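You operate a simulated robot arm through the tools that you are given. There is no shell and no other tool. Be economical: measure what you need, move in short steps, check, and stop when the job is done.

The job below is to be done with a simulated two-armed robot. You get a single attempt, and the scene is never put back.

TASK
Pick up the driver carton from the yellow bench top with one hand, pass it to the other hand and put it on the yellow frame on the pallet. Set down upright: driver carton.

It is judged by the outcome, as a careful person would: the job done as asked, and still so three seconds after it is handed in. It fails if anything else is knocked over, pushed out of place, dropped, spilled or broken.

THE ROBOT
Two 7-joint arms with two-finger parallel grippers on one trunk, on a base that drives. Base frame: it is fixed to the floor where the robot stands at the start and does not move with it; the origin is under the middle of the robot, x ahead of it, y to its left, z up. Units: m, degrees, N and s.
The left shoulder is at the start at [0.11, 0.169, 1.501], the right one opposite. With the tool pointing down near the work surface each hand reaches from about 0.1 to 0.66 m from the robot's upright axis, wherever it stands, measured 20 degrees to its own side. Places, roughly: yellow frame on the pallet (30x24 cm) [-0.62, -0.36, 0.12]. Payload 1.57 kg a hand.
The tool frame of a hand sits at the grasp point between the pads (the TCP): z along the fingers, y along the line on which they close. The tips reach 0.03 m beyond it. Largest opening 0.08 m; finger width 0.017, thickness 0.012; the body of the gripper, 0.04 by 0.082 m, starts 0.08 m behind the TCP.
Orientation is told as [roll, pitch, yaw] about the base's x, y, z axes, in that order, counted from this pose: with the fingers straight down and closing along the base's y, the tool's x points along the base's -x, its y along +y and its z along -z.

THE INTERFACE
- The arms move only by the tool servo_tool. It takes "left_moves", "right_moves" or both (then of equal length, played together; a hand with none holds still); each is a list of rows, each an object of numbers (a shift or turn left out is 0, a gripper value left out holds the last): "dx", "dy", "dz": the shift along the base's x, y, z in cm; "wx", "wy", "wz": the turn, a rotation vector about the base's x, y, z in degrees; "gripper": the closure, from 0 (fully open) to 1 (shut). In form: [{"dx": .., "dy": .., "dz": .., "wx": .., "wy": .., "wz": .., "gripper": ..}, ...]. A call has 1 to 12 rows; each row shifts and turns the commanded pose from where the row before left it. A row lasts 0.2 s, in which the tool goes at most 0.05 m and 8.6 degrees; a call with a longer step from one row to the next is refused whole, and so is a gripper value outside its range. A pose out of reach is approached as far as the arm can. The call stops where the force on the tool passes 40 N (or 10 N more than at its start, if that is more) or the arm is blocked; 0.2 s more then pass. Each finger travels about 0.072 m/s and halts on what it meets, pressing with about 24 N; the grip force reading is that of the motor and also rises with nothing between the fingers. The clock runs only during rows and for 0.2 s after the last one: add rows that do not move to give the fingers time. The reply holds the time, the measured pose of the TCP, the force on the tool along the base axes, the opening and the grip force, in the units named above and with some noise, with the torque about the TCP (base axes, N m) and any sound that the robot's microphone picked up.
- Cameras (640 x 400 px; columns grow to the right, rows downward): "scene" is now at [0.0898, -0.0552, 1.6616]; the picture's right is [-0.99, -0.16, 0.00], its down [-0.15, 0.92, -0.37] and it looks along [0.06, -0.36, -0.93] (base axes); focal length 270 px, centre (320, 200). "left" rides on the left gripper at [0.072, 0.007, -0.122] in its tool frame; the picture's right is [-0.09, 1.00, 0.00], its down [-0.84, -0.08, -0.54] and it looks along [-0.54, -0.05, 0.84] (tool axes); focal length 238 px, centre (320, 200). "right" rides on the right gripper at [0.072, -0.007, -0.122] in its tool frame; the picture's right is [0.09, 1.00, 0.00], its down [-0.84, 0.08, -0.54] and it looks along [-0.54, 0.05, 0.84] (tool axes); focal length 238 px, centre (320, 200). There is no depth. A picture from a camera that has moved, and an enlarged one, comes with that camera's place and axes in the base frame and with its lens.
- camera(camera): a new picture of that camera. No time passes.
- move_column(by): slides the trunk up (or, below 0, down) by that many m; the arms and the scene camera ride with it, the base frame stays. It gives what a move gives, with no picture.
- roll_base(legs): drives the robot by 1 to 6 legs, each [ahead, left, turn to the left] in m, m and degrees, along the robot's own axes; the way and the turn of a leg run together, so that a leg with both is an arc; at most 1.5 m and 180 degrees a leg. The arms and the cameras ride along, it lands a little off, and it stops where it bumps. It gives what a move gives.
- turn_head(pan, tilt): turns the head with the scene camera to pan (to the left, within 86 degrees either way) and tilt (down, from -29 to 69), counted from straight ahead of the robot. It gives what a move gives.
- zoom(camera, box): a new picture of the part [left, top, right, bottom] of that camera's present view, enlarged. No time passes.
- close_job(): hands the job in; it is judged then, once.

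Go step by step. Nothing tells you exact positions but the pictures and the camera data: compare them with the known pose of the tool, close in by small moves and look again before you grip or let go. The budget is 120 turns and 92 pictures, counting those below and the enlarged ones. Unless the task says otherwise, let go and move clear before handing in, and close with one line.

The tools are called after "Request:" as name(argument=value, ...) on one line, values as JSON. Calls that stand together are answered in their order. servo_tool: Moves the arms, as the interface text tells. Its arguments: {"type":"object","properties":{"left_moves":{"type":"array"},"right_moves":{"type":"array"}},"required":[]} The other tools are called the same way: move_column (by) slides the trunk up or down; roll_base (legs) drives the base; turn_head (pan, tilt) turns the head that bears the scene camera; camera (camera) takes a picture; zoom (camera, box) takes an enlarged picture of a part of a camera's view; close_job () hands the job in.

At the start:

```text
clock: 0.0
left_position: [0.5927, -0.009, 1.0279]
left_tcp_rot: [0.0, -0.1, 0.0]
left_ft_force: [0.6, 0.3, 1.0]
left_torque: [0.02, 0.01, -0.01]
left_gripper_width: 0.08
left_finger_force: 0.0
right_position: [0.3477, -0.4968, 0.9974]
right_tcp_rot: [-0.1, 0.0, 0.1]
right_ft_force: [0.0, -0.3, 0.4]
right_torque: [0.02, -0.01, 0.02]
right_gripper_width: 0.0799
right_finger_force: 0.0
trunk travel left (down, up): [-0.815, 0.075]
robot x, y, heading: [0.0024, -0.0007, -0.1]
head pan, tilt: [-80.6, 68.3]
```

scene: 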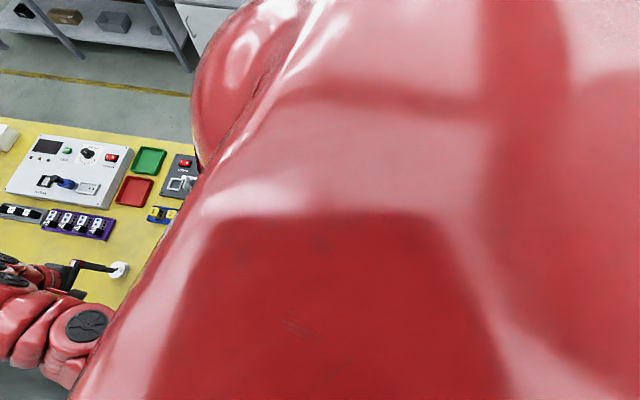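
right: 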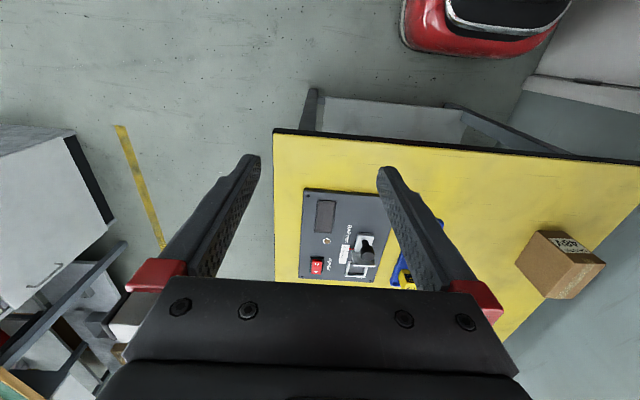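
left: 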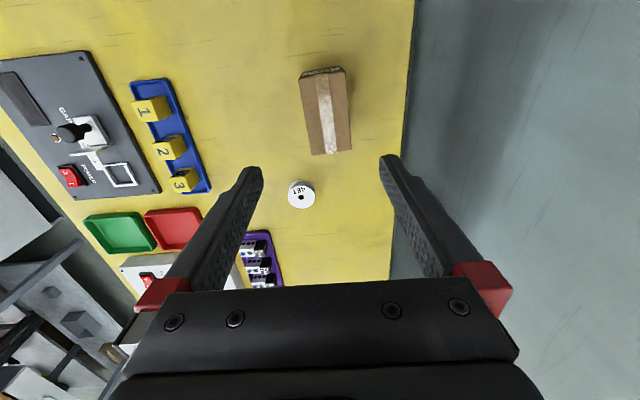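

The left and right wrist views both show one brown carton at about (0.59, 0.0) on the bench. I'll turn the head toward it to check its height and which way is up.

Request:
turn_head(pan=0, tilt=50)

Request:
camera(camera="scene")

Request:
zoom(camera="left", box=[240, 40, 400, 240])

Request:
zoom(camera="right", box=[480, 200, 640, 320])

```text
clock: 1.5
left_position: [0.593, -0.0084, 1.0284]
left_tcp_rot: [0.0, -0.1, 0.0]
left_ft_force: [1.3, 0.5, -0.1]
left_torque: [0.01, 0.05, -0.03]
left_gripper_width: 0.0801
left_finger_force: 0.0
right_position: [0.3468, -0.499, 0.9984]
right_tcp_rot: [0.0, 0.1, 0.1]
right_ft_force: [-0.4, 0.2, -0.4]
right_torque: [0.0, 0.02, -0.03]
right_gripper_width: 0.0802
right_finger_force: 0.1
trunk travel left (down, up): [-0.815, 0.075]
robot x, y, heading: [-0.0012, 0.0038, -0.0]
head pan, tilt: [0.0, 50.0]
```

```text
88 pictures are left
camera scene: at [0.1576, 0.0004, 1.6831], right [0.0, -1.0, 0.0], down [-0.77, 0.0, -0.64], along [0.64, 0.0, -0.77], focal length 270 px, centre (320, 200)
```

scene: 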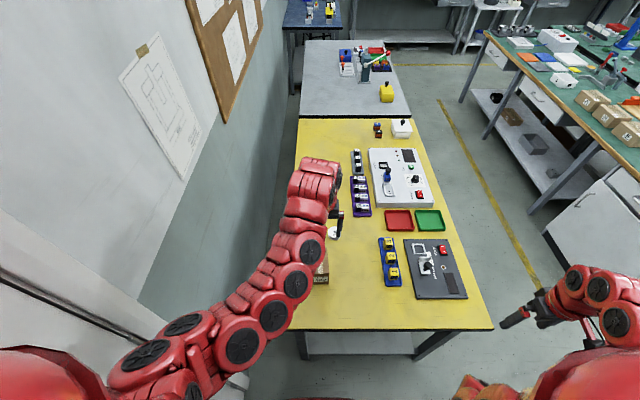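

```text
2.00 times, centred on (320, 140) of left
camera zoom: at [0.5224, -0.0022, 1.1493], right [0.09, 1.0, 0.0], down [0.84, -0.08, 0.54], along [0.54, -0.05, -0.84], focal length 477 px, centre (320, 320)
```

zoom: 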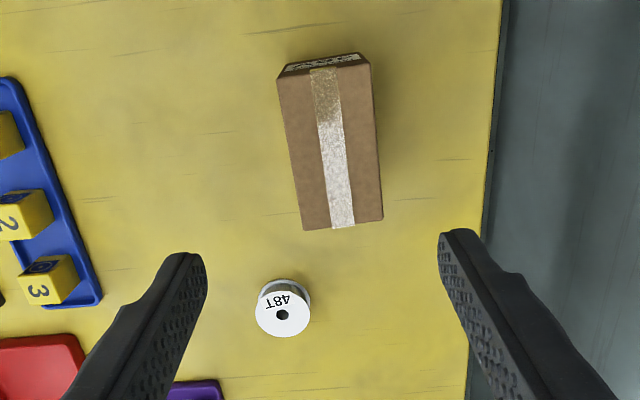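

```text
3.33 times, centred on (560, 260) of right
camera zoom: at [0.2764, -0.5059, 1.1193], right [-0.09, 1.0, 0.0], down [0.84, 0.08, 0.54], along [0.54, 0.05, -0.84], focal length 794 px, centre (-480, 0)
```

zoom: 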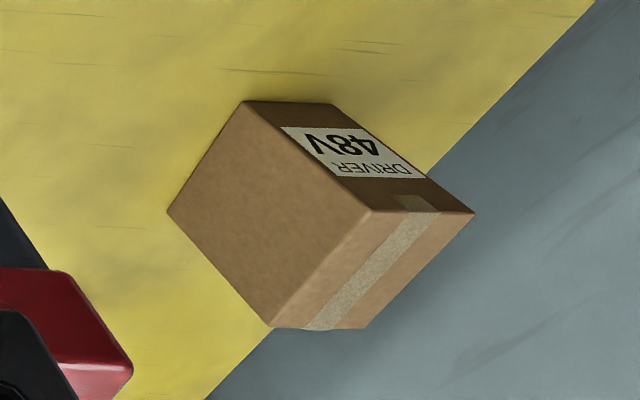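

The carton is about 10 x 5.7 x 9 cm, with its taped top at z≈0.83, its centre near (0.60, 0.00) and yaw of about 3°. I'll grip it with the left hand tilted 25° near its -x end, which leaves the other end free for the right hand.

Request:
servo_tool(left_moves=[{"dx": -1.8, "dy": 0.2, "dz": -2.5, "wy": -8.33}, {"dx": -1.8, "dy": 0.2, "dz": -2.5, "wy": -8.33}, {"dx": -1.8, "dy": 0.1, "dz": -2.5, "wy": -8.33}, {"dx": -1.8, "dy": 0.1, "dz": -2.5, "wz": 3}, {}])

Request:
camera(camera="left")

Request:
camera(camera="scene")

```text
clock: 2.7
left_position: [0.5215, -0.0023, 0.9273]
left_tcp_rot: [0.0, -25.1, 3.0]
left_ft_force: [-0.5, 0.6, -0.2]
left_torque: [0.03, 0.01, -0.03]
left_gripper_width: 0.08
left_finger_force: 0.1
right_position: [0.3479, -0.4989, 0.9981]
right_tcp_rot: [0.0, 0.0, 0.0]
right_ft_force: [-0.7, 0.2, 0.7]
right_torque: [0.02, -0.01, 0.02]
right_gripper_width: 0.0799
right_finger_force: 0.1
trunk travel left (down, up): [-0.815, 0.075]
robot x, y, heading: [0.0012, -0.0011, 0.2]
head pan, tilt: [0.0, 50.0]
```

```text
85 pictures are left
camera left: at [0.4057, -0.0027, 1.007], right [0.03, 1.0, 0.04], down [0.53, -0.05, 0.85], along [0.85, -0.01, -0.53], focal length 238 px, centre (320, 200)
```

left: 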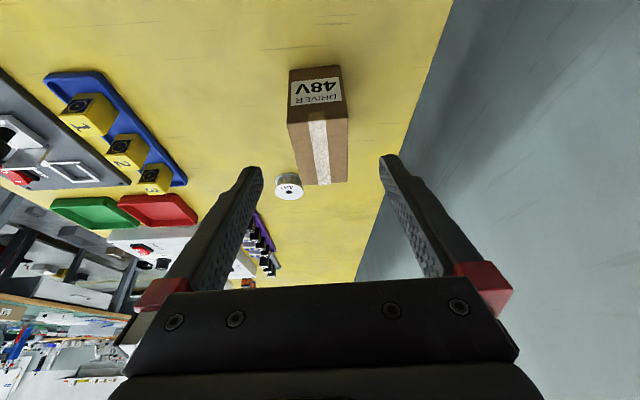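

```text
84 pictures are left
camera scene: at [0.1581, 0.0007, 1.6831], right [0.0, -1.0, 0.0], down [-0.77, 0.0, -0.64], along [0.64, 0.0, -0.77], focal length 270 px, centre (320, 200)
```

scene: 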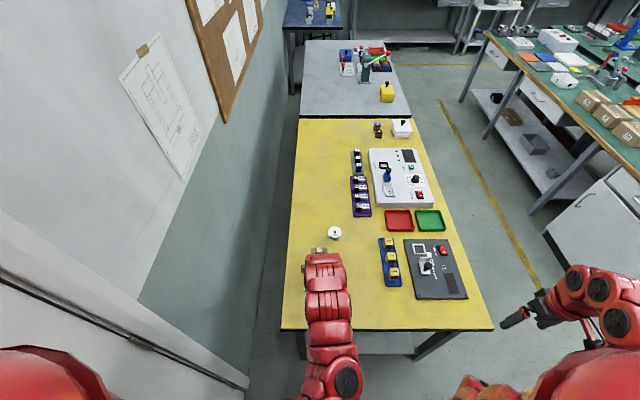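

The new view confirms the carton centre at about (0.60, -0.001) and yaw 3°. I'll descend along the tool axis and check before gripping.

Request:
servo_tool(left_moves=[{"dx": 1.0, "dz": -2.5}, {"dx": 1.0, "dz": -2.5}, {"dx": 1.0, "dz": -2.5}, {"dx": 1.0, "dz": -2.6}, {"dx": 1.0, "dz": -2.6}, {}])

Request:
camera(camera="left")

```text
clock: 4.1
left_position: [0.5683, -0.0022, 0.8009]
left_tcp_rot: [0.1, -25.0, 3.0]
left_ft_force: [0.3, -0.3, -0.1]
left_torque: [-0.02, 0.0, 0.01]
left_gripper_width: 0.08
left_finger_force: 0.1
right_position: [0.3486, -0.4985, 0.9979]
right_tcp_rot: [0.0, 0.0, -0.1]
right_ft_force: [-0.3, 0.5, -0.1]
right_torque: [-0.01, 0.0, -0.02]
right_gripper_width: 0.0798
right_finger_force: 0.1
trunk travel left (down, up): [-0.815, 0.075]
robot x, y, heading: [-0.0039, 0.0008, 0.1]
head pan, tilt: [0.0, 50.0]
```

```text
83 pictures are left
camera left: at [0.4532, -0.0011, 0.8809], right [0.03, 1.0, 0.04], down [0.53, -0.05, 0.84], along [0.85, -0.01, -0.53], focal length 238 px, centre (320, 200)
```

left: 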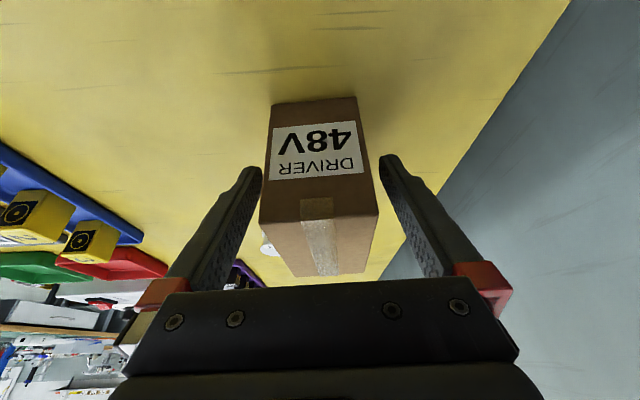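

The fingers straddle the carton evenly. I'll nudge forward 4 mm and close.

Request:
servo_tool(left_moves=[{"dx": 0.4}, {"gripper": 1}, {}, {}, {}, {}])

Request:
camera(camera="left")

```text
clock: 5.5
left_position: [0.573, -0.0018, 0.8014]
left_tcp_rot: [0.0, -25.1, 3.0]
left_ft_force: [1.9, 0.4, -0.2]
left_torque: [0.13, 0.03, 0.0]
left_gripper_width: 0.0578
left_finger_force: 23.8
right_position: [0.3484, -0.499, 0.9978]
right_tcp_rot: [0.0, 0.0, 0.0]
right_ft_force: [-0.5, -0.7, -0.5]
right_torque: [0.02, 0.03, -0.01]
right_gripper_width: 0.08
right_finger_force: 0.0
trunk travel left (down, up): [-0.815, 0.075]
robot x, y, heading: [0.0015, 0.0008, 0.3]
head pan, tilt: [0.0, 50.0]
```

```text
82 pictures are left
camera left: at [0.458, -0.0015, 0.8814], right [0.03, 1.0, 0.04], down [0.53, -0.05, 0.85], along [0.85, -0.01, -0.53], focal length 238 px, centre (320, 200)
```

left: 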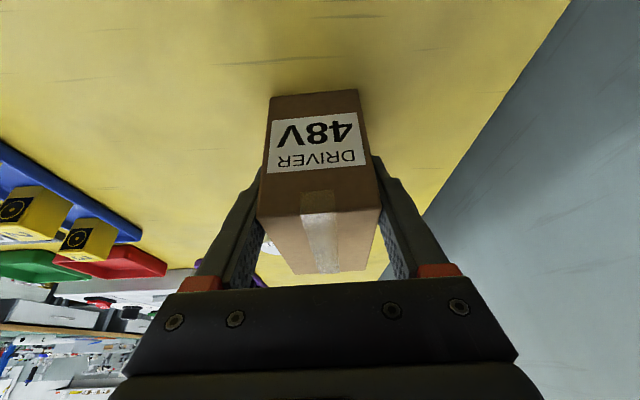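

Gripped at 5.8 cm width. I'll lift slowly and check for slip.

Request:
servo_tool(left_moves=[{"dz": 0.5}, {"dz": 1}, {"dz": 2}, {"dz": 3}, {"dz": 4}, {"dz": 4}, {}])

Request:
camera(camera="left")

```text
clock: 7.1
left_position: [0.5755, -0.0024, 0.9466]
left_tcp_rot: [0.0, -25.0, 2.9]
left_ft_force: [0.6, -0.1, -3.1]
left_torque: [0.01, 0.08, -0.02]
left_gripper_width: 0.0579
left_finger_force: 23.8
right_position: [0.3475, -0.4984, 0.9967]
right_tcp_rot: [0.0, -0.1, -0.1]
right_ft_force: [0.1, 0.1, -0.4]
right_torque: [-0.01, 0.0, 0.0]
right_gripper_width: 0.0798
right_finger_force: 0.0
trunk travel left (down, up): [-0.815, 0.075]
robot x, y, heading: [-0.0026, 0.0007, 0.2]
head pan, tilt: [0.0, 50.0]
```

```text
81 pictures are left
camera left: at [0.4601, -0.0036, 1.0255], right [0.03, 1.0, 0.04], down [0.53, -0.05, 0.84], along [0.85, -0.01, -0.53], focal length 238 px, centre (320, 200)
```

left: 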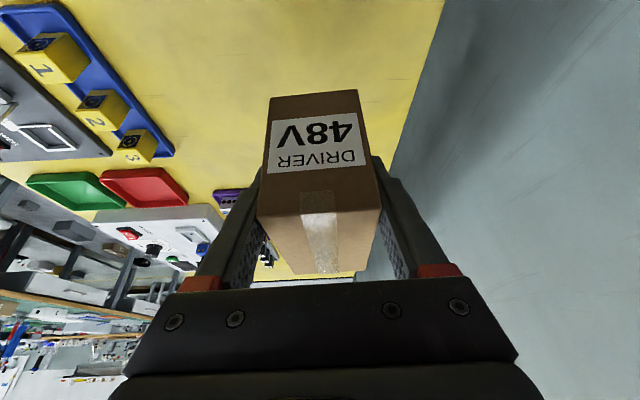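

The carton is held firmly and weighs about 0.3 kg. Next I'll bring it to the middle and yaw it -93°, so its free end points toward the right hand.

Request:
servo_tool(left_moves=[{"dx": -1.3, "dy": 0.27, "dz": 0.85, "wz": -7.75}, {"dx": -1.3, "dy": 0.27, "dz": 0.85, "wz": -7.75}, {"dx": -1.3, "dy": 0.27, "dz": 0.85, "wz": -7.75}, {"dx": -1.3, "dy": 0.27, "dz": 0.85, "wz": -7.75}, {"dx": -1.3, "dy": 0.27, "dz": 0.85, "wz": -7.75}, {"dx": -1.3, "dy": 0.27, "dz": 0.85, "wz": -7.75}, {"dx": -1.3, "dy": 0.27, "dz": 0.85, "wz": -7.75}, {"dx": -1.3, "dy": 0.27, "dz": 0.85, "wz": -7.75}, {"dx": -1.3, "dy": 0.27, "dz": 0.85, "wz": -7.75}, {"dx": -1.3, "dy": 0.27, "dz": 0.85, "wz": -7.75}, {"dx": -1.3, "dy": 0.27, "dz": 0.85, "wz": -7.75}, {"dx": -1.3, "dy": 0.27, "dz": 0.85, "wz": -7.75}])

Request:
camera(camera="scene")

Request:
camera(camera="left")

```text
clock: 9.7
left_position: [0.4196, -0.0009, 0.9332]
left_tcp_rot: [0.1, -25.0, -90.2]
left_ft_force: [0.0, 0.9, -2.6]
left_torque: [0.09, 0.01, 0.02]
left_gripper_width: 0.0576
left_finger_force: 24.2
left hand out of reach, approached as far as the arm can: row 9, 10, 11, 12
right_position: [0.3471, -0.4991, 0.9969]
right_tcp_rot: [0.0, 0.0, 0.0]
right_ft_force: [-0.8, 0.4, -0.3]
right_torque: [-0.02, 0.03, -0.02]
right_gripper_width: 0.08
right_finger_force: 0.0
trunk travel left (down, up): [-0.815, 0.075]
robot x, y, heading: [-0.0009, -0.0055, -0.0]
head pan, tilt: [0.0, 50.0]
```

```text
80 pictures are left
camera scene: at [0.1576, 0.0, 1.6831], right [0.0, -1.0, 0.0], down [-0.77, 0.0, -0.64], along [0.64, 0.0, -0.77], focal length 270 px, centre (320, 200)
```

scene: 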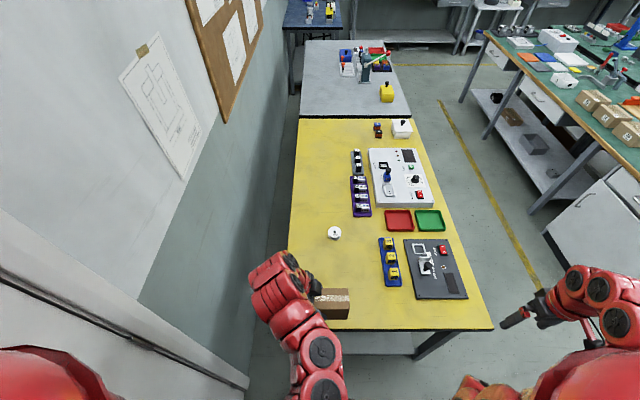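

```text
79 pictures are left
camera left: at [0.4276, 0.1146, 1.0129], right [1.0, -0.09, 0.04], down [-0.08, -0.53, 0.84], along [-0.05, -0.84, -0.53], focal length 238 px, centre (320, 200)
```

left: 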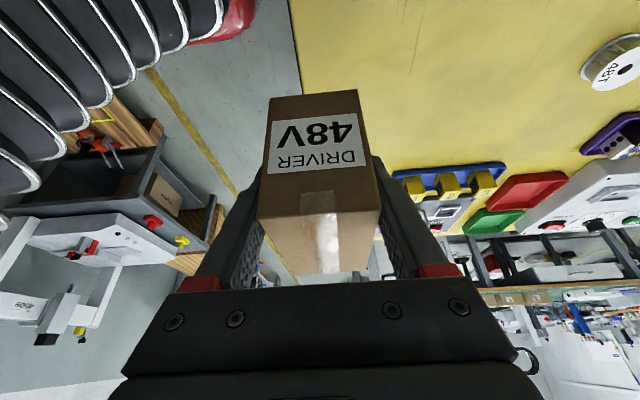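

The left hand settled at (0.42, 0.0, 0.933), with the carton centre at about (0.42, -0.029). I'll bring the right hand round to face the free end, yawed +90°, stopping well short.

Request:
servo_tool(right_moves=[{"dx": 0.6, "dy": 1.9, "dz": -0.3, "wz": 7.5}, {"dx": 0.6, "dy": 1.9, "dz": -0.3, "wz": 7.5}, {"dx": 0.6, "dy": 1.9, "dz": -0.3, "wz": 7.5}, {"dx": 0.6, "dy": 1.9, "dz": -0.3, "wz": 7.5}, {"dx": 0.6, "dy": 1.9, "dz": -0.3, "wz": 7.5}, {"dx": 0.6, "dy": 1.9, "dz": -0.3, "wz": 7.5}, {"dx": 0.6, "dy": 1.9, "dz": -0.3, "wz": 7.5}, {"dx": 0.6, "dy": 1.9, "dz": -0.3, "wz": 7.5}, {"dx": 0.6, "dy": 1.9, "dz": -0.3, "wz": 7.5}, {"dx": 0.6, "dy": 1.9, "dz": -0.3, "wz": 7.5}, {"dx": 0.6, "dy": 1.9, "dz": -0.3, "wz": 7.5}, {"dx": 0.6, "dy": 1.9, "dz": -0.3, "wz": 7.5}])

Request:
servo_tool(right_moves=[{"wx": 6.25, "dz": -0.7}, {"wx": 6.25, "dz": -0.7}, {"wx": 6.25, "dz": -0.7}, {"wx": 6.25, "dz": -0.7}, {}])

Request:
camera(camera="right")

Request:
camera(camera="scene")

```text
clock: 12.3
left_position: [0.4205, -0.0008, 0.9318]
left_tcp_rot: [0.1, -24.9, -90.1]
left_ft_force: [0.6, 0.2, -3.6]
left_torque: [0.1, 0.04, 0.01]
left_gripper_width: 0.0578
left_finger_force: 24.0
right_position: [0.4206, -0.27, 0.9621]
right_tcp_rot: [0.1, 0.0, 90.1]
right_ft_force: [0.1, -0.9, 0.1]
right_torque: [-0.01, 0.03, 0.02]
right_gripper_width: 0.0801
right_finger_force: 0.0
trunk travel left (down, up): [-0.815, 0.075]
robot x, y, heading: [0.002, 0.0017, -0.1]
head pan, tilt: [0.0, 50.0]
```

```text
clock: 13.5
left_position: [0.419, 0.0003, 0.9338]
left_tcp_rot: [0.1, -24.9, -90.1]
left_ft_force: [0.2, 0.7, -3.1]
left_torque: [0.06, 0.0, 0.03]
left_gripper_width: 0.0577
left_finger_force: 23.9
right_position: [0.4193, -0.2696, 0.9345]
right_tcp_rot: [-0.1, -25.0, 90.0]
right_ft_force: [-1.4, 0.1, -0.8]
right_torque: [0.02, -0.01, -0.03]
right_gripper_width: 0.0798
right_finger_force: 0.1
trunk travel left (down, up): [-0.815, 0.075]
robot x, y, heading: [0.002, 0.0003, 0.1]
head pan, tilt: [0.0, 50.0]
```

```text
78 pictures are left
camera right: at [0.4266, -0.3876, 1.0126], right [-1.0, -0.08, -0.04], down [-0.08, 0.53, 0.85], along [-0.05, 0.84, -0.53], focal length 238 px, centre (320, 200)
```

right: 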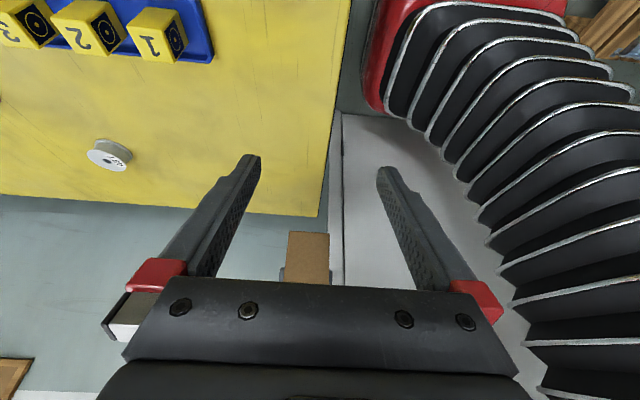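

```text
77 pictures are left
camera scene: at [0.1578, 0.0009, 1.6831], right [0.0, -1.0, 0.0], down [-0.77, 0.0, -0.64], along [0.64, 0.0, -0.77], focal length 270 px, centre (320, 200)
```

scene: 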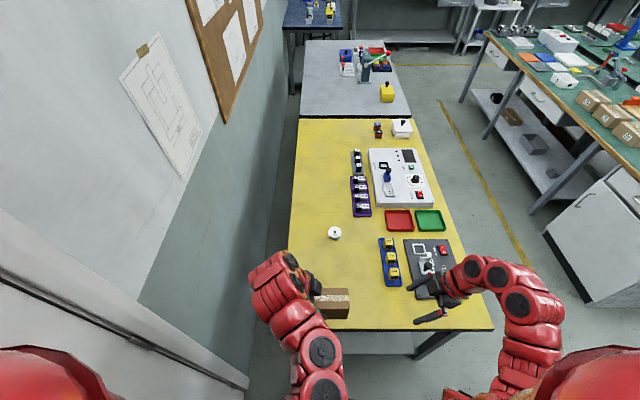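

Carton end is aligned with the right hand in x and z. I'll slide in along +y, with a check partway.

Request:
servo_tool(right_moves=[{"dy": 3}, {"dy": 3}, {"dy": 3}, {"dy": 3}, {"dy": 2}, {}])

Request:
camera(camera="right")

```text
clock: 14.9
left_position: [0.4205, -0.0008, 0.9333]
left_tcp_rot: [0.2, -24.9, -90.0]
left_ft_force: [0.1, -0.1, -3.0]
left_torque: [0.07, -0.01, 0.04]
left_gripper_width: 0.0579
left_finger_force: 23.8
right_position: [0.4199, -0.1302, 0.9327]
right_tcp_rot: [0.0, -25.0, 90.1]
right_ft_force: [0.6, 0.4, 0.4]
right_torque: [0.0, -0.03, -0.02]
right_gripper_width: 0.0799
right_finger_force: 0.1
trunk travel left (down, up): [-0.815, 0.075]
robot x, y, heading: [0.0019, -0.0026, -0.0]
head pan, tilt: [0.0, 50.0]
```

```text
76 pictures are left
camera right: at [0.4282, -0.2469, 1.0129], right [-1.0, -0.08, -0.04], down [-0.08, 0.53, 0.85], along [-0.05, 0.84, -0.53], focal length 238 px, centre (320, 200)
```

right: 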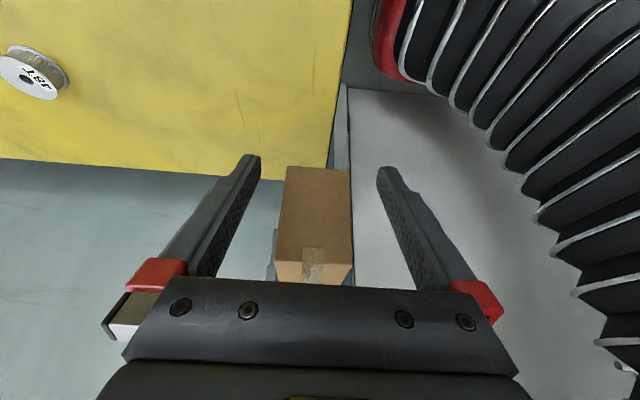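

Centred. I'll continue sliding to the grip position.

Request:
servo_tool(right_moves=[{"dy": 2}, {"dy": 2}, {"dy": 2}, {"dy": 1.1}, {}])

Request:
camera(camera="right")

Request:
zoom(camera="scene", box=[220, 220, 480, 400])

```text
clock: 16.1
left_position: [0.4203, -0.0004, 0.9337]
left_tcp_rot: [0.1, -25.1, -90.0]
left_ft_force: [0.4, 0.0, -3.2]
left_torque: [0.1, 0.02, 0.0]
left_gripper_width: 0.0576
left_finger_force: 23.9
right_position: [0.4207, -0.0608, 0.9315]
right_tcp_rot: [0.0, -25.0, 89.9]
right_ft_force: [-0.7, -1.0, -0.6]
right_torque: [0.0, -0.02, -0.01]
right_gripper_width: 0.08
right_finger_force: 0.1
trunk travel left (down, up): [-0.815, 0.075]
robot x, y, heading: [0.0016, -0.0002, -0.1]
head pan, tilt: [0.0, 50.0]
```

```text
75 pictures are left
camera right: at [0.428, -0.1774, 1.0119], right [-1.0, -0.08, -0.04], down [-0.08, 0.53, 0.85], along [-0.05, 0.84, -0.53], focal length 238 px, centre (320, 200)
```

right: 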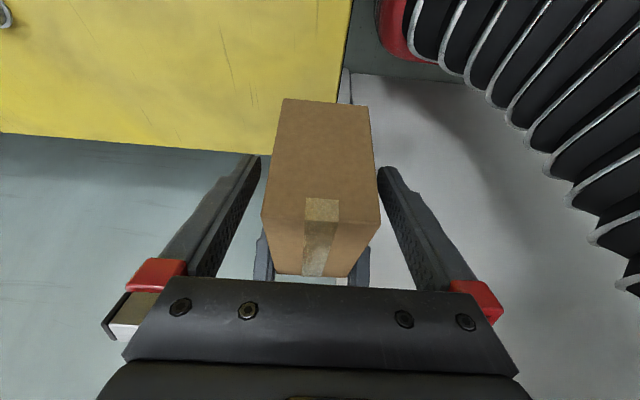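

```text
2.22 times, centred on (350, 310) of scene
camera zoom: at [0.1578, 0.0003, 1.6831], right [0.0, -1.0, 0.0], down [-0.77, 0.0, -0.64], along [0.64, 0.0, -0.77], focal length 600 px, centre (253, -44)
```

zoom: 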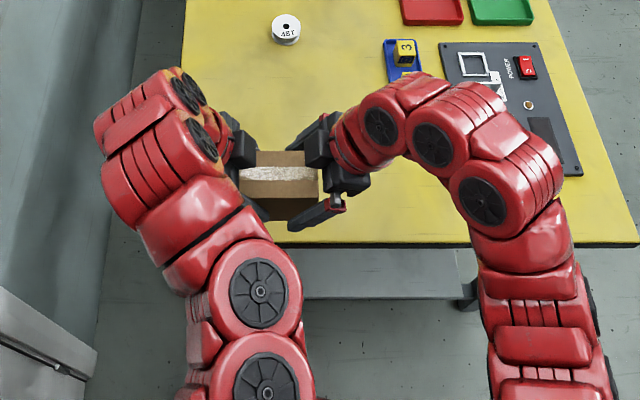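

Both hands straddle opposite ends with clearance. I'll close the right hand.

Request:
servo_tool(right_moves=[{"gripper": 1}, {}, {}, {}, {}, {}])

Request:
camera(camera="right")

```text
clock: 17.5
left_position: [0.4197, -0.001, 0.9336]
left_tcp_rot: [0.0, -25.0, -90.0]
left_ft_force: [7.4, -1.2, -5.2]
left_torque: [0.1, 0.12, 0.32]
left_gripper_width: 0.0576
left_finger_force: 23.5
right_position: [0.4204, -0.0589, 0.9338]
right_tcp_rot: [0.1, -25.0, 90.0]
right_ft_force: [-6.9, 2.4, 2.1]
right_torque: [0.11, -0.15, 0.07]
right_gripper_width: 0.058
right_finger_force: 24.0
trunk travel left (down, up): [-0.815, 0.075]
robot x, y, heading: [-0.0012, -0.001, -0.2]
head pan, tilt: [0.0, 50.0]
```

```text
73 pictures are left
camera right: at [0.4279, -0.1772, 1.012], right [-1.0, -0.08, -0.04], down [-0.08, 0.53, 0.85], along [-0.05, 0.84, -0.53], focal length 238 px, centre (320, 200)
```

right: 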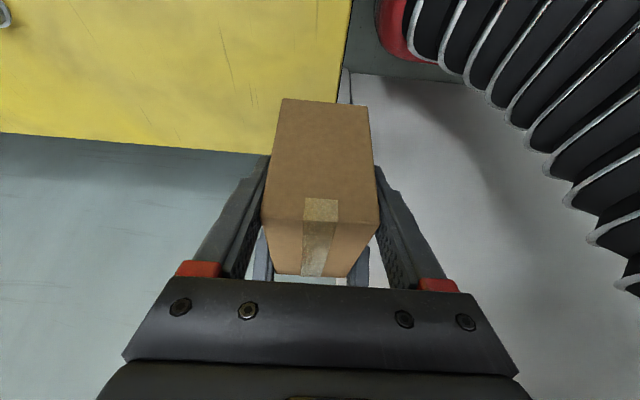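

Both hands grip. I'll open the left and check that the right holds.

Request:
servo_tool(left_moves=[{"gripper": 0.5}, {"gripper": 0}, {}, {}, {}])

Request:
camera(camera="left")

```text
clock: 18.7
left_position: [0.4191, -0.0006, 0.9324]
left_tcp_rot: [0.1, -25.0, -90.0]
left_ft_force: [-0.5, 0.0, 0.5]
left_torque: [0.01, 0.02, 0.01]
left_gripper_width: 0.0799
left_finger_force: 0.1
right_position: [0.4208, -0.0589, 0.9329]
right_tcp_rot: [0.1, -25.0, 90.0]
right_ft_force: [-0.3, -0.8, -0.4]
right_torque: [-0.09, -0.01, 0.0]
right_gripper_width: 0.0575
right_finger_force: 23.9
trunk travel left (down, up): [-0.815, 0.075]
robot x, y, heading: [0.0026, -0.0001, 0.1]
head pan, tilt: [0.0, 50.0]
```

```text
72 pictures are left
camera left: at [0.4279, 0.1152, 1.0133], right [1.0, -0.08, 0.04], down [-0.08, -0.53, 0.84], along [-0.05, -0.84, -0.53], focal length 238 px, centre (320, 200)
```

left: 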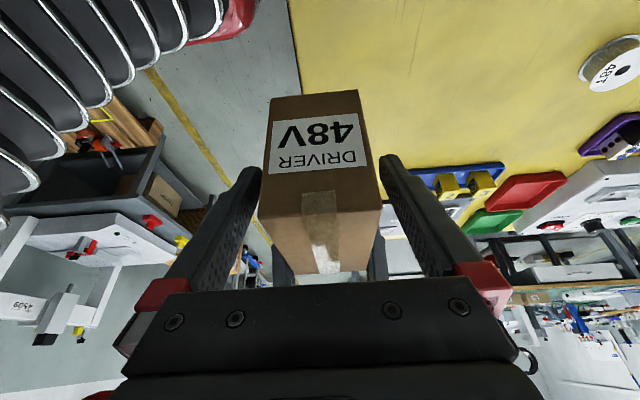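

The right hand holds the carton. I'll back the left hand off in +y.

Request:
servo_tool(left_moves=[{"dy": 1}, {"dy": 2}, {"dy": 3}, {"dy": 3}, {"dy": 3}, {}])

Request:
camera(camera="left")

```text
clock: 20.1
left_position: [0.4276, 0.1072, 0.8983]
left_tcp_rot: [0.1, -25.0, -90.0]
left_ft_force: [0.5, -0.3, -0.3]
left_torque: [0.0, 0.0, -0.04]
left_gripper_width: 0.0801
left_finger_force: 0.1
left hand out of reach, approached as far as the arm can: row 1, 2, 3, 4, 5
right_position: [0.4202, -0.0608, 0.9325]
right_tcp_rot: [0.1, -25.0, 90.0]
right_ft_force: [-0.6, -0.2, 0.0]
right_torque: [-0.08, 0.02, 0.02]
right_gripper_width: 0.0575
right_finger_force: 24.1
trunk travel left (down, up): [-0.815, 0.075]
robot x, y, heading: [0.0008, 0.0006, -0.2]
head pan, tilt: [0.0, 50.0]
```

```text
71 pictures are left
camera left: at [0.4362, 0.2237, 0.9774], right [1.0, -0.08, 0.04], down [-0.08, -0.53, 0.84], along [-0.05, -0.84, -0.53], focal length 238 px, centre (320, 200)
```

left: 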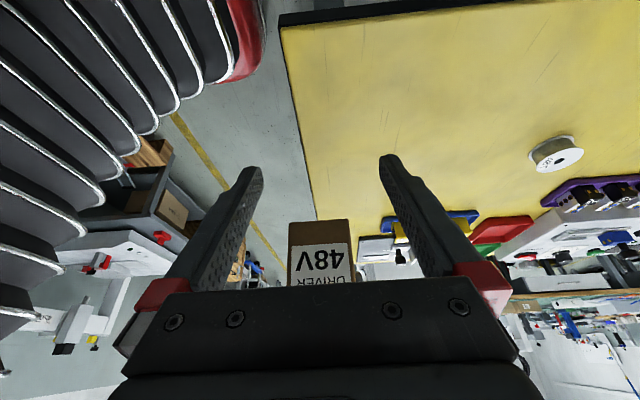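

The left hand is clear of the carton. Next I'll un-yaw it and stow it on the left.

Request:
servo_tool(left_moves=[{"dy": 2, "wz": 7.5}, {"dy": 2, "wz": 7.5}, {"dy": 2, "wz": 7.5}, {"dy": 2, "wz": 7.5}, {"dy": 2, "wz": 7.5}, {"dy": 2, "wz": 7.5}, {"dy": 2, "wz": 7.5}, {"dy": 1, "wz": 7.5}, {"dy": 1, "wz": 7.5}, {"dy": 1, "wz": 7.5}, {"wz": 7.5}, {"wz": 7.5}])

Request:
servo_tool(left_moves=[{"dx": -2, "wy": 6.25}, {"dx": -2, "wy": 6.25}, {"dx": -2, "wy": 6.25}, {"dx": -2, "wy": 6.25}, {}])

Request:
camera(camera="scene")

```text
clock: 22.7
left_position: [0.4298, 0.2774, 0.8982]
left_tcp_rot: [0.0, -25.1, 0.1]
left_ft_force: [-0.1, 0.7, 0.3]
left_torque: [-0.01, 0.02, -0.01]
left_gripper_width: 0.0799
left_finger_force: 0.1
right_position: [0.4206, -0.0586, 0.9331]
right_tcp_rot: [0.0, -25.0, 90.0]
right_ft_force: [0.2, 0.2, -0.6]
right_torque: [-0.1, -0.01, 0.0]
right_gripper_width: 0.0576
right_finger_force: 24.3
trunk travel left (down, up): [-0.815, 0.075]
robot x, y, heading: [-0.0016, 0.0005, -0.0]
head pan, tilt: [0.0, 50.0]
```

```text
clock: 23.9
left_position: [0.3485, 0.2801, 0.8993]
left_tcp_rot: [0.0, 0.0, 0.0]
left_ft_force: [0.2, -0.4, -0.5]
left_torque: [-0.01, 0.05, 0.0]
left_gripper_width: 0.08
left_finger_force: 0.1
right_position: [0.4208, -0.0603, 0.9327]
right_tcp_rot: [-0.1, -25.0, 90.0]
right_ft_force: [-1.1, 0.0, -0.1]
right_torque: [-0.09, 0.02, -0.01]
right_gripper_width: 0.0578
right_finger_force: 23.7
trunk travel left (down, up): [-0.815, 0.075]
robot x, y, heading: [0.002, -0.0017, 0.0]
head pan, tilt: [0.0, 50.0]
```

```text
70 pictures are left
camera scene: at [0.1577, 0.0006, 1.6831], right [0.0, -1.0, 0.0], down [-0.77, 0.0, -0.64], along [0.64, 0.0, -0.77], focal length 270 px, centre (320, 200)
```

scene: 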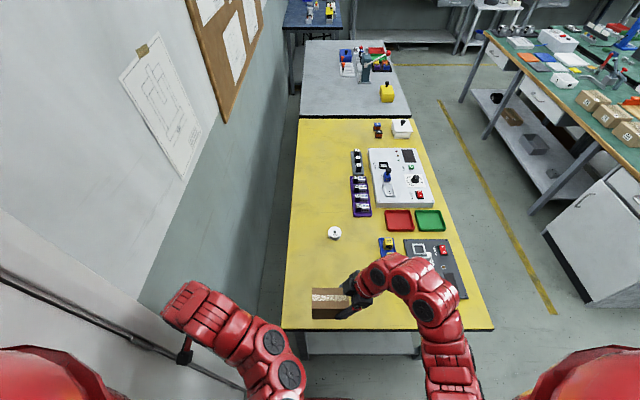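

The carton is level in the right hand. I'll look around to the right and rear before driving.

Request:
turn_head(pan=-86, tilt=20)

Request:
camera(camera="scene")

Request:
turn_head(pan=86, tilt=30)

Request:
camera(camera="scene")

```text
clock: 25.5
left_position: [0.3483, 0.2784, 0.8975]
left_tcp_rot: [0.0, 0.0, 0.1]
left_ft_force: [-0.4, 0.0, 0.2]
left_torque: [0.0, 0.0, 0.02]
left_gripper_width: 0.0799
left_finger_force: 0.0
right_position: [0.4206, -0.0599, 0.9325]
right_tcp_rot: [0.0, -25.0, 89.9]
right_ft_force: [-0.1, -1.3, -0.5]
right_torque: [-0.1, -0.01, -0.02]
right_gripper_width: 0.0578
right_finger_force: 24.1
trunk travel left (down, up): [-0.815, 0.075]
robot x, y, heading: [0.0023, 0.0001, -0.1]
head pan, tilt: [-85.9, 20.0]
```

```text
69 pictures are left
camera scene: at [0.0875, -0.0923, 1.7287], right [-1.0, -0.07, 0.0], down [-0.02, 0.34, -0.94], along [0.07, -0.94, -0.34], focal length 270 px, centre (320, 200)
```

scene: 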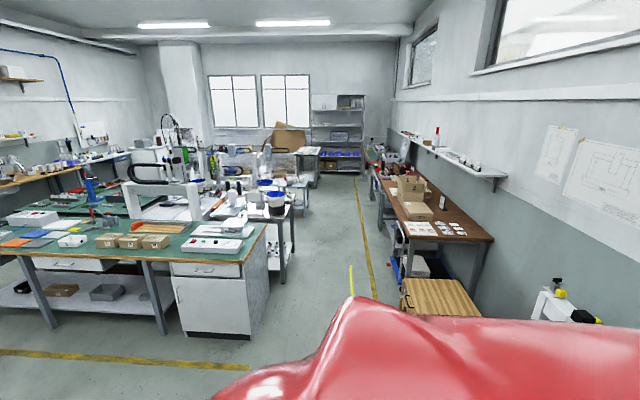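

```text
clock: 28.1
left_position: [0.3487, 0.2772, 0.8985]
left_tcp_rot: [-0.1, 0.1, 0.0]
left_ft_force: [0.0, 0.4, 0.2]
left_torque: [-0.01, 0.0, 0.01]
left_gripper_width: 0.0798
left_finger_force: 0.1
right_position: [0.4207, -0.0596, 0.9326]
right_tcp_rot: [-0.1, -25.0, 90.0]
right_ft_force: [-0.3, -0.6, 0.1]
right_torque: [-0.09, 0.0, -0.02]
right_gripper_width: 0.0579
right_finger_force: 24.5
trunk travel left (down, up): [-0.815, 0.075]
robot x, y, heading: [0.0037, -0.0022, 0.2]
head pan, tilt: [85.9, 30.0]
```

```text
68 pictures are left
camera scene: at [0.0873, 0.0908, 1.7126], right [1.0, -0.07, 0.0], down [-0.04, -0.5, -0.87], along [0.06, 0.86, -0.5], focal length 270 px, centre (320, 200)
```

scene: 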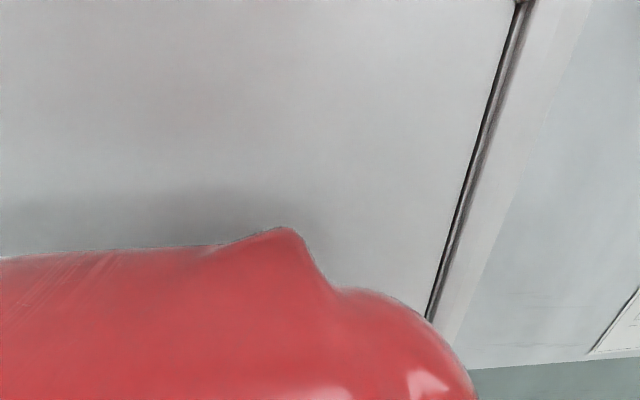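

There's a tall panel close on the left, and open space to the right. I'll turn in place to the right in steps, looking as I go.

Request:
roll_base(legs=[[0, 0, -45]])

Request:
turn_head(pan=-75, tilt=45)

Request:
camera(camera="scene")

```text
clock: 30.6
left_position: [0.4438, -0.0471, 0.8987]
left_tcp_rot: [0.0, -0.1, -44.6]
left_ft_force: [-0.4, 1.4, -0.3]
left_torque: [0.0, -0.02, 0.01]
left_gripper_width: 0.08
left_finger_force: 0.1
right_position: [0.2562, -0.3389, 0.9327]
right_tcp_rot: [0.0, -24.9, 45.3]
right_ft_force: [0.1, 0.0, -0.2]
right_torque: [-0.02, 0.09, -0.01]
right_gripper_width: 0.0577
right_finger_force: 24.0
trunk travel left (down, up): [-0.815, 0.075]
robot x, y, heading: [0.0033, 0.0017, -44.7]
head pan, tilt: [85.9, 30.0]
```

```text
clock: 33.1
left_position: [0.4438, -0.0477, 0.8982]
left_tcp_rot: [0.1, -0.1, -44.7]
left_ft_force: [-0.9, 0.0, -0.8]
left_torque: [-0.03, 0.04, 0.0]
left_gripper_width: 0.0799
left_finger_force: 0.0
right_position: [0.2572, -0.3392, 0.9324]
right_tcp_rot: [0.0, -25.1, 45.4]
right_ft_force: [-0.1, 0.7, 0.4]
right_torque: [-0.05, 0.07, -0.08]
right_gripper_width: 0.0579
right_finger_force: 24.5
trunk travel left (down, up): [-0.815, 0.075]
robot x, y, heading: [0.0058, -0.0016, -44.7]
head pan, tilt: [-75.0, 45.0]
```

```text
67 pictures are left
camera scene: at [0.0173, -0.1266, 1.69], right [-0.87, 0.5, 0.0], down [0.35, 0.61, -0.71], along [-0.35, -0.61, -0.71], focal length 270 px, centre (320, 200)
```

scene: 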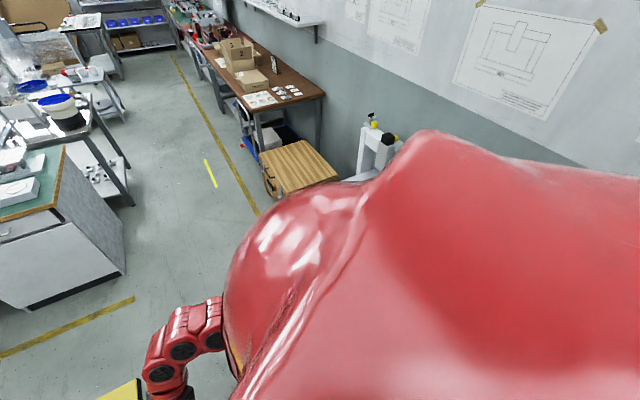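

The pallet is still hidden behind the right shoulder, so I'll keep turning.

Request:
roll_base(legs=[[0, 0, -45]])

Request:
turn_head(pan=-50, tilt=50)

Request:
camera(camera="scene")

```text
clock: 35.5
left_position: [0.2813, -0.3469, 0.8986]
left_tcp_rot: [0.0, -0.1, -89.6]
left_ft_force: [-0.7, -0.3, 0.0]
left_torque: [0.02, 0.01, 0.0]
left_gripper_width: 0.08
left_finger_force: 0.1
right_position: [-0.0563, -0.421, 0.932]
right_tcp_rot: [0.0, -25.1, 0.4]
right_ft_force: [0.4, -0.6, 0.3]
right_torque: [-0.01, 0.06, -0.01]
right_gripper_width: 0.058
right_finger_force: 23.7
trunk travel left (down, up): [-0.815, 0.075]
robot x, y, heading: [-0.0004, -0.0027, -89.6]
head pan, tilt: [-75.0, 45.0]
```

```text
clock: 36.4
left_position: [0.2813, -0.3468, 0.8983]
left_tcp_rot: [0.0, -0.1, -89.6]
left_ft_force: [-0.4, 0.3, -0.8]
left_torque: [-0.01, 0.01, 0.0]
left_gripper_width: 0.08
left_finger_force: 0.0
right_position: [-0.0564, -0.4213, 0.9319]
right_tcp_rot: [0.1, -25.0, 0.5]
right_ft_force: [-0.6, -0.3, 0.3]
right_torque: [0.02, 0.08, 0.0]
right_gripper_width: 0.0577
right_finger_force: 24.3
trunk travel left (down, up): [-0.815, 0.075]
robot x, y, heading: [-0.0005, 0.0011, -89.2]
head pan, tilt: [-50.0, 50.0]
```

```text
66 pictures are left
camera scene: at [-0.0576, -0.1297, 1.6831], right [-0.65, 0.76, 0.0], down [0.58, 0.5, -0.64], along [-0.49, -0.42, -0.77], focal length 270 px, centre (320, 200)
```

scene: 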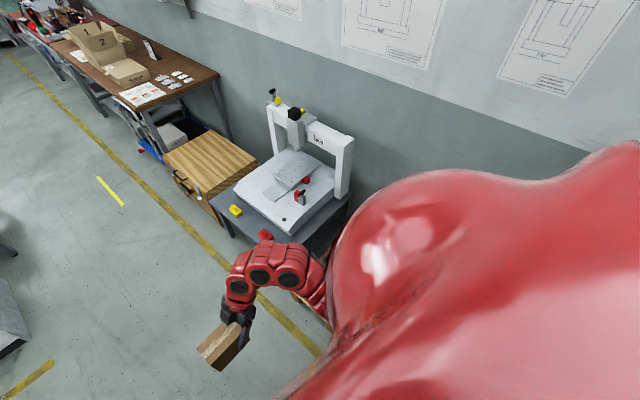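

A gantry machine on a table stands behind-right, and the pallet should be just past it. I'll keep turning, since the arm sweeps only about 0.45 m.

Request:
roll_base(legs=[[0, 0, -35]])

Request:
turn_head(pan=-30, tilt=60)

Request:
camera(camera="scene")

```text
clock: 38.5
left_position: [0.0328, -0.4453, 0.8975]
left_tcp_rot: [0.0, -0.1, -124.4]
left_ft_force: [0.8, 0.4, -0.1]
left_torque: [-0.03, 0.01, -0.01]
left_gripper_width: 0.0802
left_finger_force: 0.1
right_position: [-0.2857, -0.3124, 0.9322]
right_tcp_rot: [0.1, -24.9, -34.4]
right_ft_force: [-0.4, 0.6, -0.7]
right_torque: [0.06, 0.07, 0.03]
right_gripper_width: 0.0577
right_finger_force: 24.0
trunk travel left (down, up): [-0.815, 0.075]
robot x, y, heading: [-0.0038, 0.0002, -124.4]
head pan, tilt: [-50.0, 50.0]
```

```text
clock: 39.3
left_position: [0.0335, -0.4451, 0.8985]
left_tcp_rot: [-0.1, -0.1, -124.4]
left_ft_force: [-0.1, -0.3, 0.2]
left_torque: [0.02, 0.0, -0.01]
left_gripper_width: 0.0795
left_finger_force: 0.1
right_position: [-0.2864, -0.3135, 0.9325]
right_tcp_rot: [0.1, -24.9, -34.4]
right_ft_force: [1.0, -0.5, -0.5]
right_torque: [0.04, 0.07, 0.02]
right_gripper_width: 0.0577
right_finger_force: 23.7
trunk travel left (down, up): [-0.815, 0.075]
robot x, y, heading: [0.0003, -0.0005, -124.4]
head pan, tilt: [-30.0, 60.0]
```

```text
65 pictures are left
camera scene: at [-0.105, -0.0947, 1.6706], right [-0.43, 0.9, 0.0], down [0.78, 0.37, -0.5], along [-0.45, -0.22, -0.87], focal length 270 px, centre (320, 200)
```

scene: 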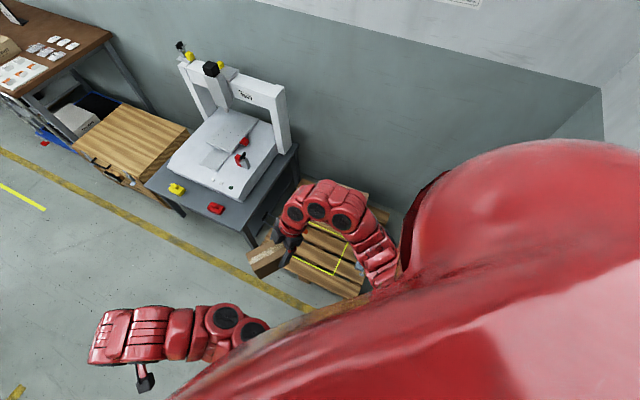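

The yellow frame is visible on the pallet: x≈-0.74..-0.50, y≈-0.51..-0.21, with the table just past its -y side. I'll turn a bit more, then yaw the hand so it leans back toward the robot and points along -x.

Request:
roll_base(legs=[[0, 0, -16]])

Request:
servo_tool(right_moves=[{"wz": -7.5}, {"wz": -7.5}, {"wz": -7.5}, {"wz": -7.5}, {"wz": -7.5}, {"wz": -7.5}, {"wz": -7.5}, {"wz": -7.5}])

Request:
camera(camera="scene")

```text
clock: 40.6
left_position: [-0.0883, -0.4378, 0.8988]
left_tcp_rot: [0.0, -0.2, -140.0]
left_ft_force: [1.0, 0.3, -0.7]
left_torque: [0.02, 0.01, -0.05]
left_gripper_width: 0.0796
left_finger_force: 0.2
right_position: [-0.3598, -0.2242, 0.9323]
right_tcp_rot: [0.0, -24.9, -50.1]
right_ft_force: [-0.1, -0.4, -0.4]
right_torque: [0.09, 0.02, 0.01]
right_gripper_width: 0.0577
right_finger_force: 24.0
trunk travel left (down, up): [-0.815, 0.075]
robot x, y, heading: [0.0012, 0.0024, -140.3]
head pan, tilt: [-30.0, 60.0]
```

```text
clock: 42.4
left_position: [-0.0887, -0.4376, 0.8973]
left_tcp_rot: [0.0, -0.1, -140.1]
left_ft_force: [0.6, 1.0, 0.6]
left_torque: [0.0, 0.0, -0.04]
left_gripper_width: 0.0801
left_finger_force: 0.0
right_position: [-0.3671, -0.2304, 0.924]
right_tcp_rot: [0.4, -24.8, -102.8]
right_ft_force: [0.4, -0.8, -2.7]
right_torque: [0.1, 0.0, 0.01]
right_gripper_width: 0.0579
right_finger_force: 24.0
right hand out of reach, approached as far as the arm can: row 6, 7, 8
trunk travel left (down, up): [-0.815, 0.075]
robot x, y, heading: [0.0016, -0.0008, -140.1]
head pan, tilt: [-30.0, 60.0]
```

```text
64 pictures are left
camera scene: at [-0.1266, -0.0633, 1.6705], right [-0.17, 0.99, 0.0], down [0.85, 0.15, -0.5], along [-0.49, -0.09, -0.87], focal length 270 px, centre (320, 200)
```

scene: 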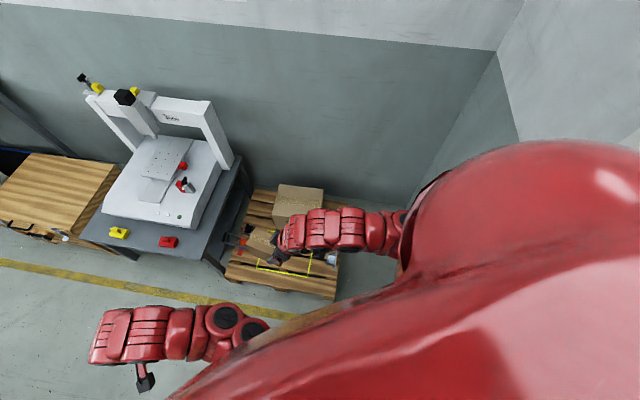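

There's a cardboard box and other items on the pallet's far side. I'll zoom in on the pallet before planning the placement.

Request:
zoom(camera="scene", box=[200, 170, 360, 310])

Request:
camera(camera="right")

```text
2.86 times, centred on (280, 240) of scene
camera zoom: at [-0.1266, -0.0633, 1.6705], right [-0.17, 0.99, 0.0], down [0.85, 0.15, -0.5], along [-0.49, -0.09, -0.87], focal length 771 px, centre (434, 86)
```

zoom: 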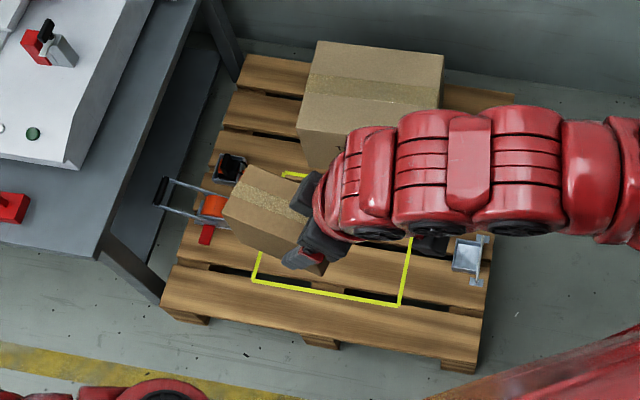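

```text
62 pictures are left
camera right: at [-0.3474, -0.1162, 1.0044], right [0.99, -0.14, -0.03], down [-0.04, -0.54, 0.84], along [-0.13, -0.83, -0.54], focal length 238 px, centre (320, 200)
```

right: 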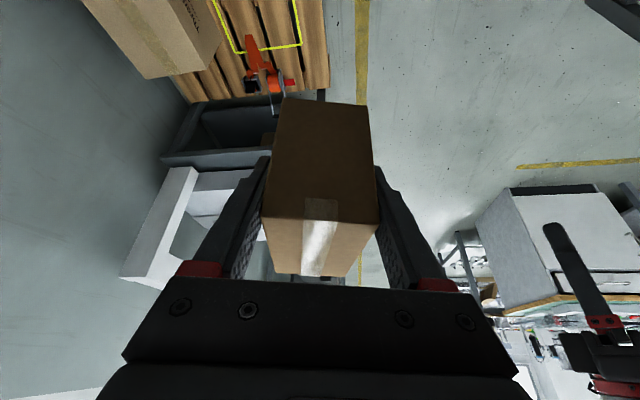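

The frame is x -0.73..-0.495, y -0.51..-0.20, and looks empty. An orange tool, a silver tool and a big box sit around it. I'll set the hand to yaw -90 (carton parallel to the frame's long side) and lower the trunk.

Request:
servo_tool(right_moves=[{"wz": 6.8}, {"wz": 6.8}, {"wz": 6.5}, {}])

Request:
move_column(by=-0.3)

Request:
camera(camera="scene")

Request:
camera(camera="right")

```text
clock: 43.4
left_position: [-0.0884, -0.437, 0.8981]
left_tcp_rot: [0.0, -0.1, -140.1]
left_ft_force: [-0.4, -0.3, 0.2]
left_torque: [-0.01, 0.03, 0.02]
left_gripper_width: 0.08
left_finger_force: 0.0
right_position: [-0.368, -0.2312, 0.9241]
right_tcp_rot: [0.3, -24.9, -82.5]
right_ft_force: [-0.2, -0.7, -3.0]
right_torque: [0.09, 0.01, 0.03]
right_gripper_width: 0.0577
right_finger_force: 24.2
trunk travel left (down, up): [-0.815, 0.075]
robot x, y, heading: [0.0019, -0.0012, -140.4]
head pan, tilt: [-30.0, 60.0]
```

```text
clock: 46.4
left_position: [-0.0878, -0.437, 0.5988]
left_tcp_rot: [-0.1, -0.1, -140.2]
left_ft_force: [0.1, -0.4, -0.5]
left_torque: [-0.02, -0.01, 0.04]
left_gripper_width: 0.0801
left_finger_force: 0.0
right_position: [-0.3686, -0.2316, 0.6247]
right_tcp_rot: [0.3, -24.9, -82.7]
right_ft_force: [1.5, 0.8, -2.5]
right_torque: [0.12, 0.01, 0.0]
right_gripper_width: 0.058
right_finger_force: 23.4
trunk travel left (down, up): [-0.515, 0.375]
robot x, y, heading: [0.0006, 0.0007, -140.2]
head pan, tilt: [-30.0, 60.0]
```

```text
61 pictures are left
camera scene: at [-0.1267, -0.0624, 1.3706], right [-0.17, 0.99, 0.0], down [0.85, 0.15, -0.5], along [-0.49, -0.09, -0.87], focal length 270 px, centre (320, 200)
```

scene: 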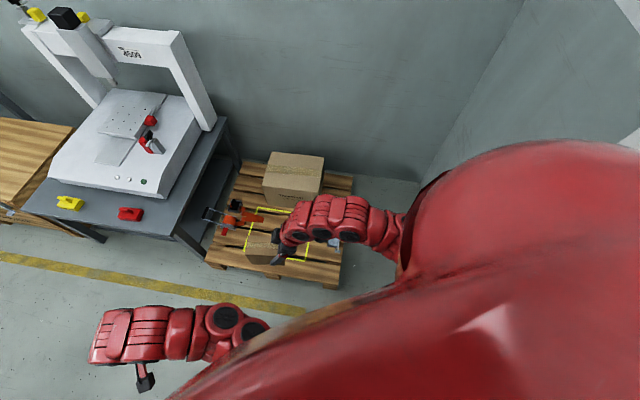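

```text
60 pictures are left
camera right: at [-0.3886, -0.1172, 0.7048], right [0.98, 0.21, -0.03], down [0.14, -0.52, 0.84], along [0.16, -0.83, -0.54], focal length 238 px, centre (320, 200)
```

right: 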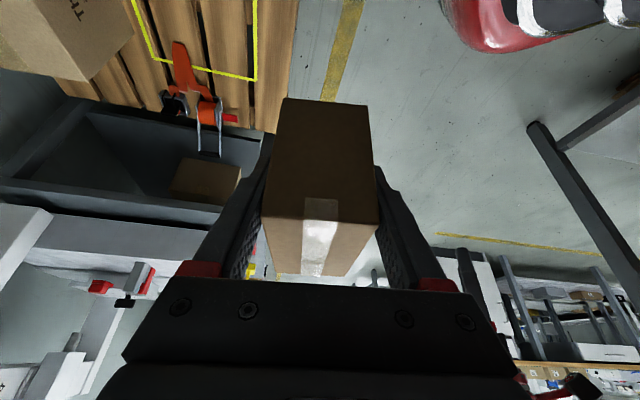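

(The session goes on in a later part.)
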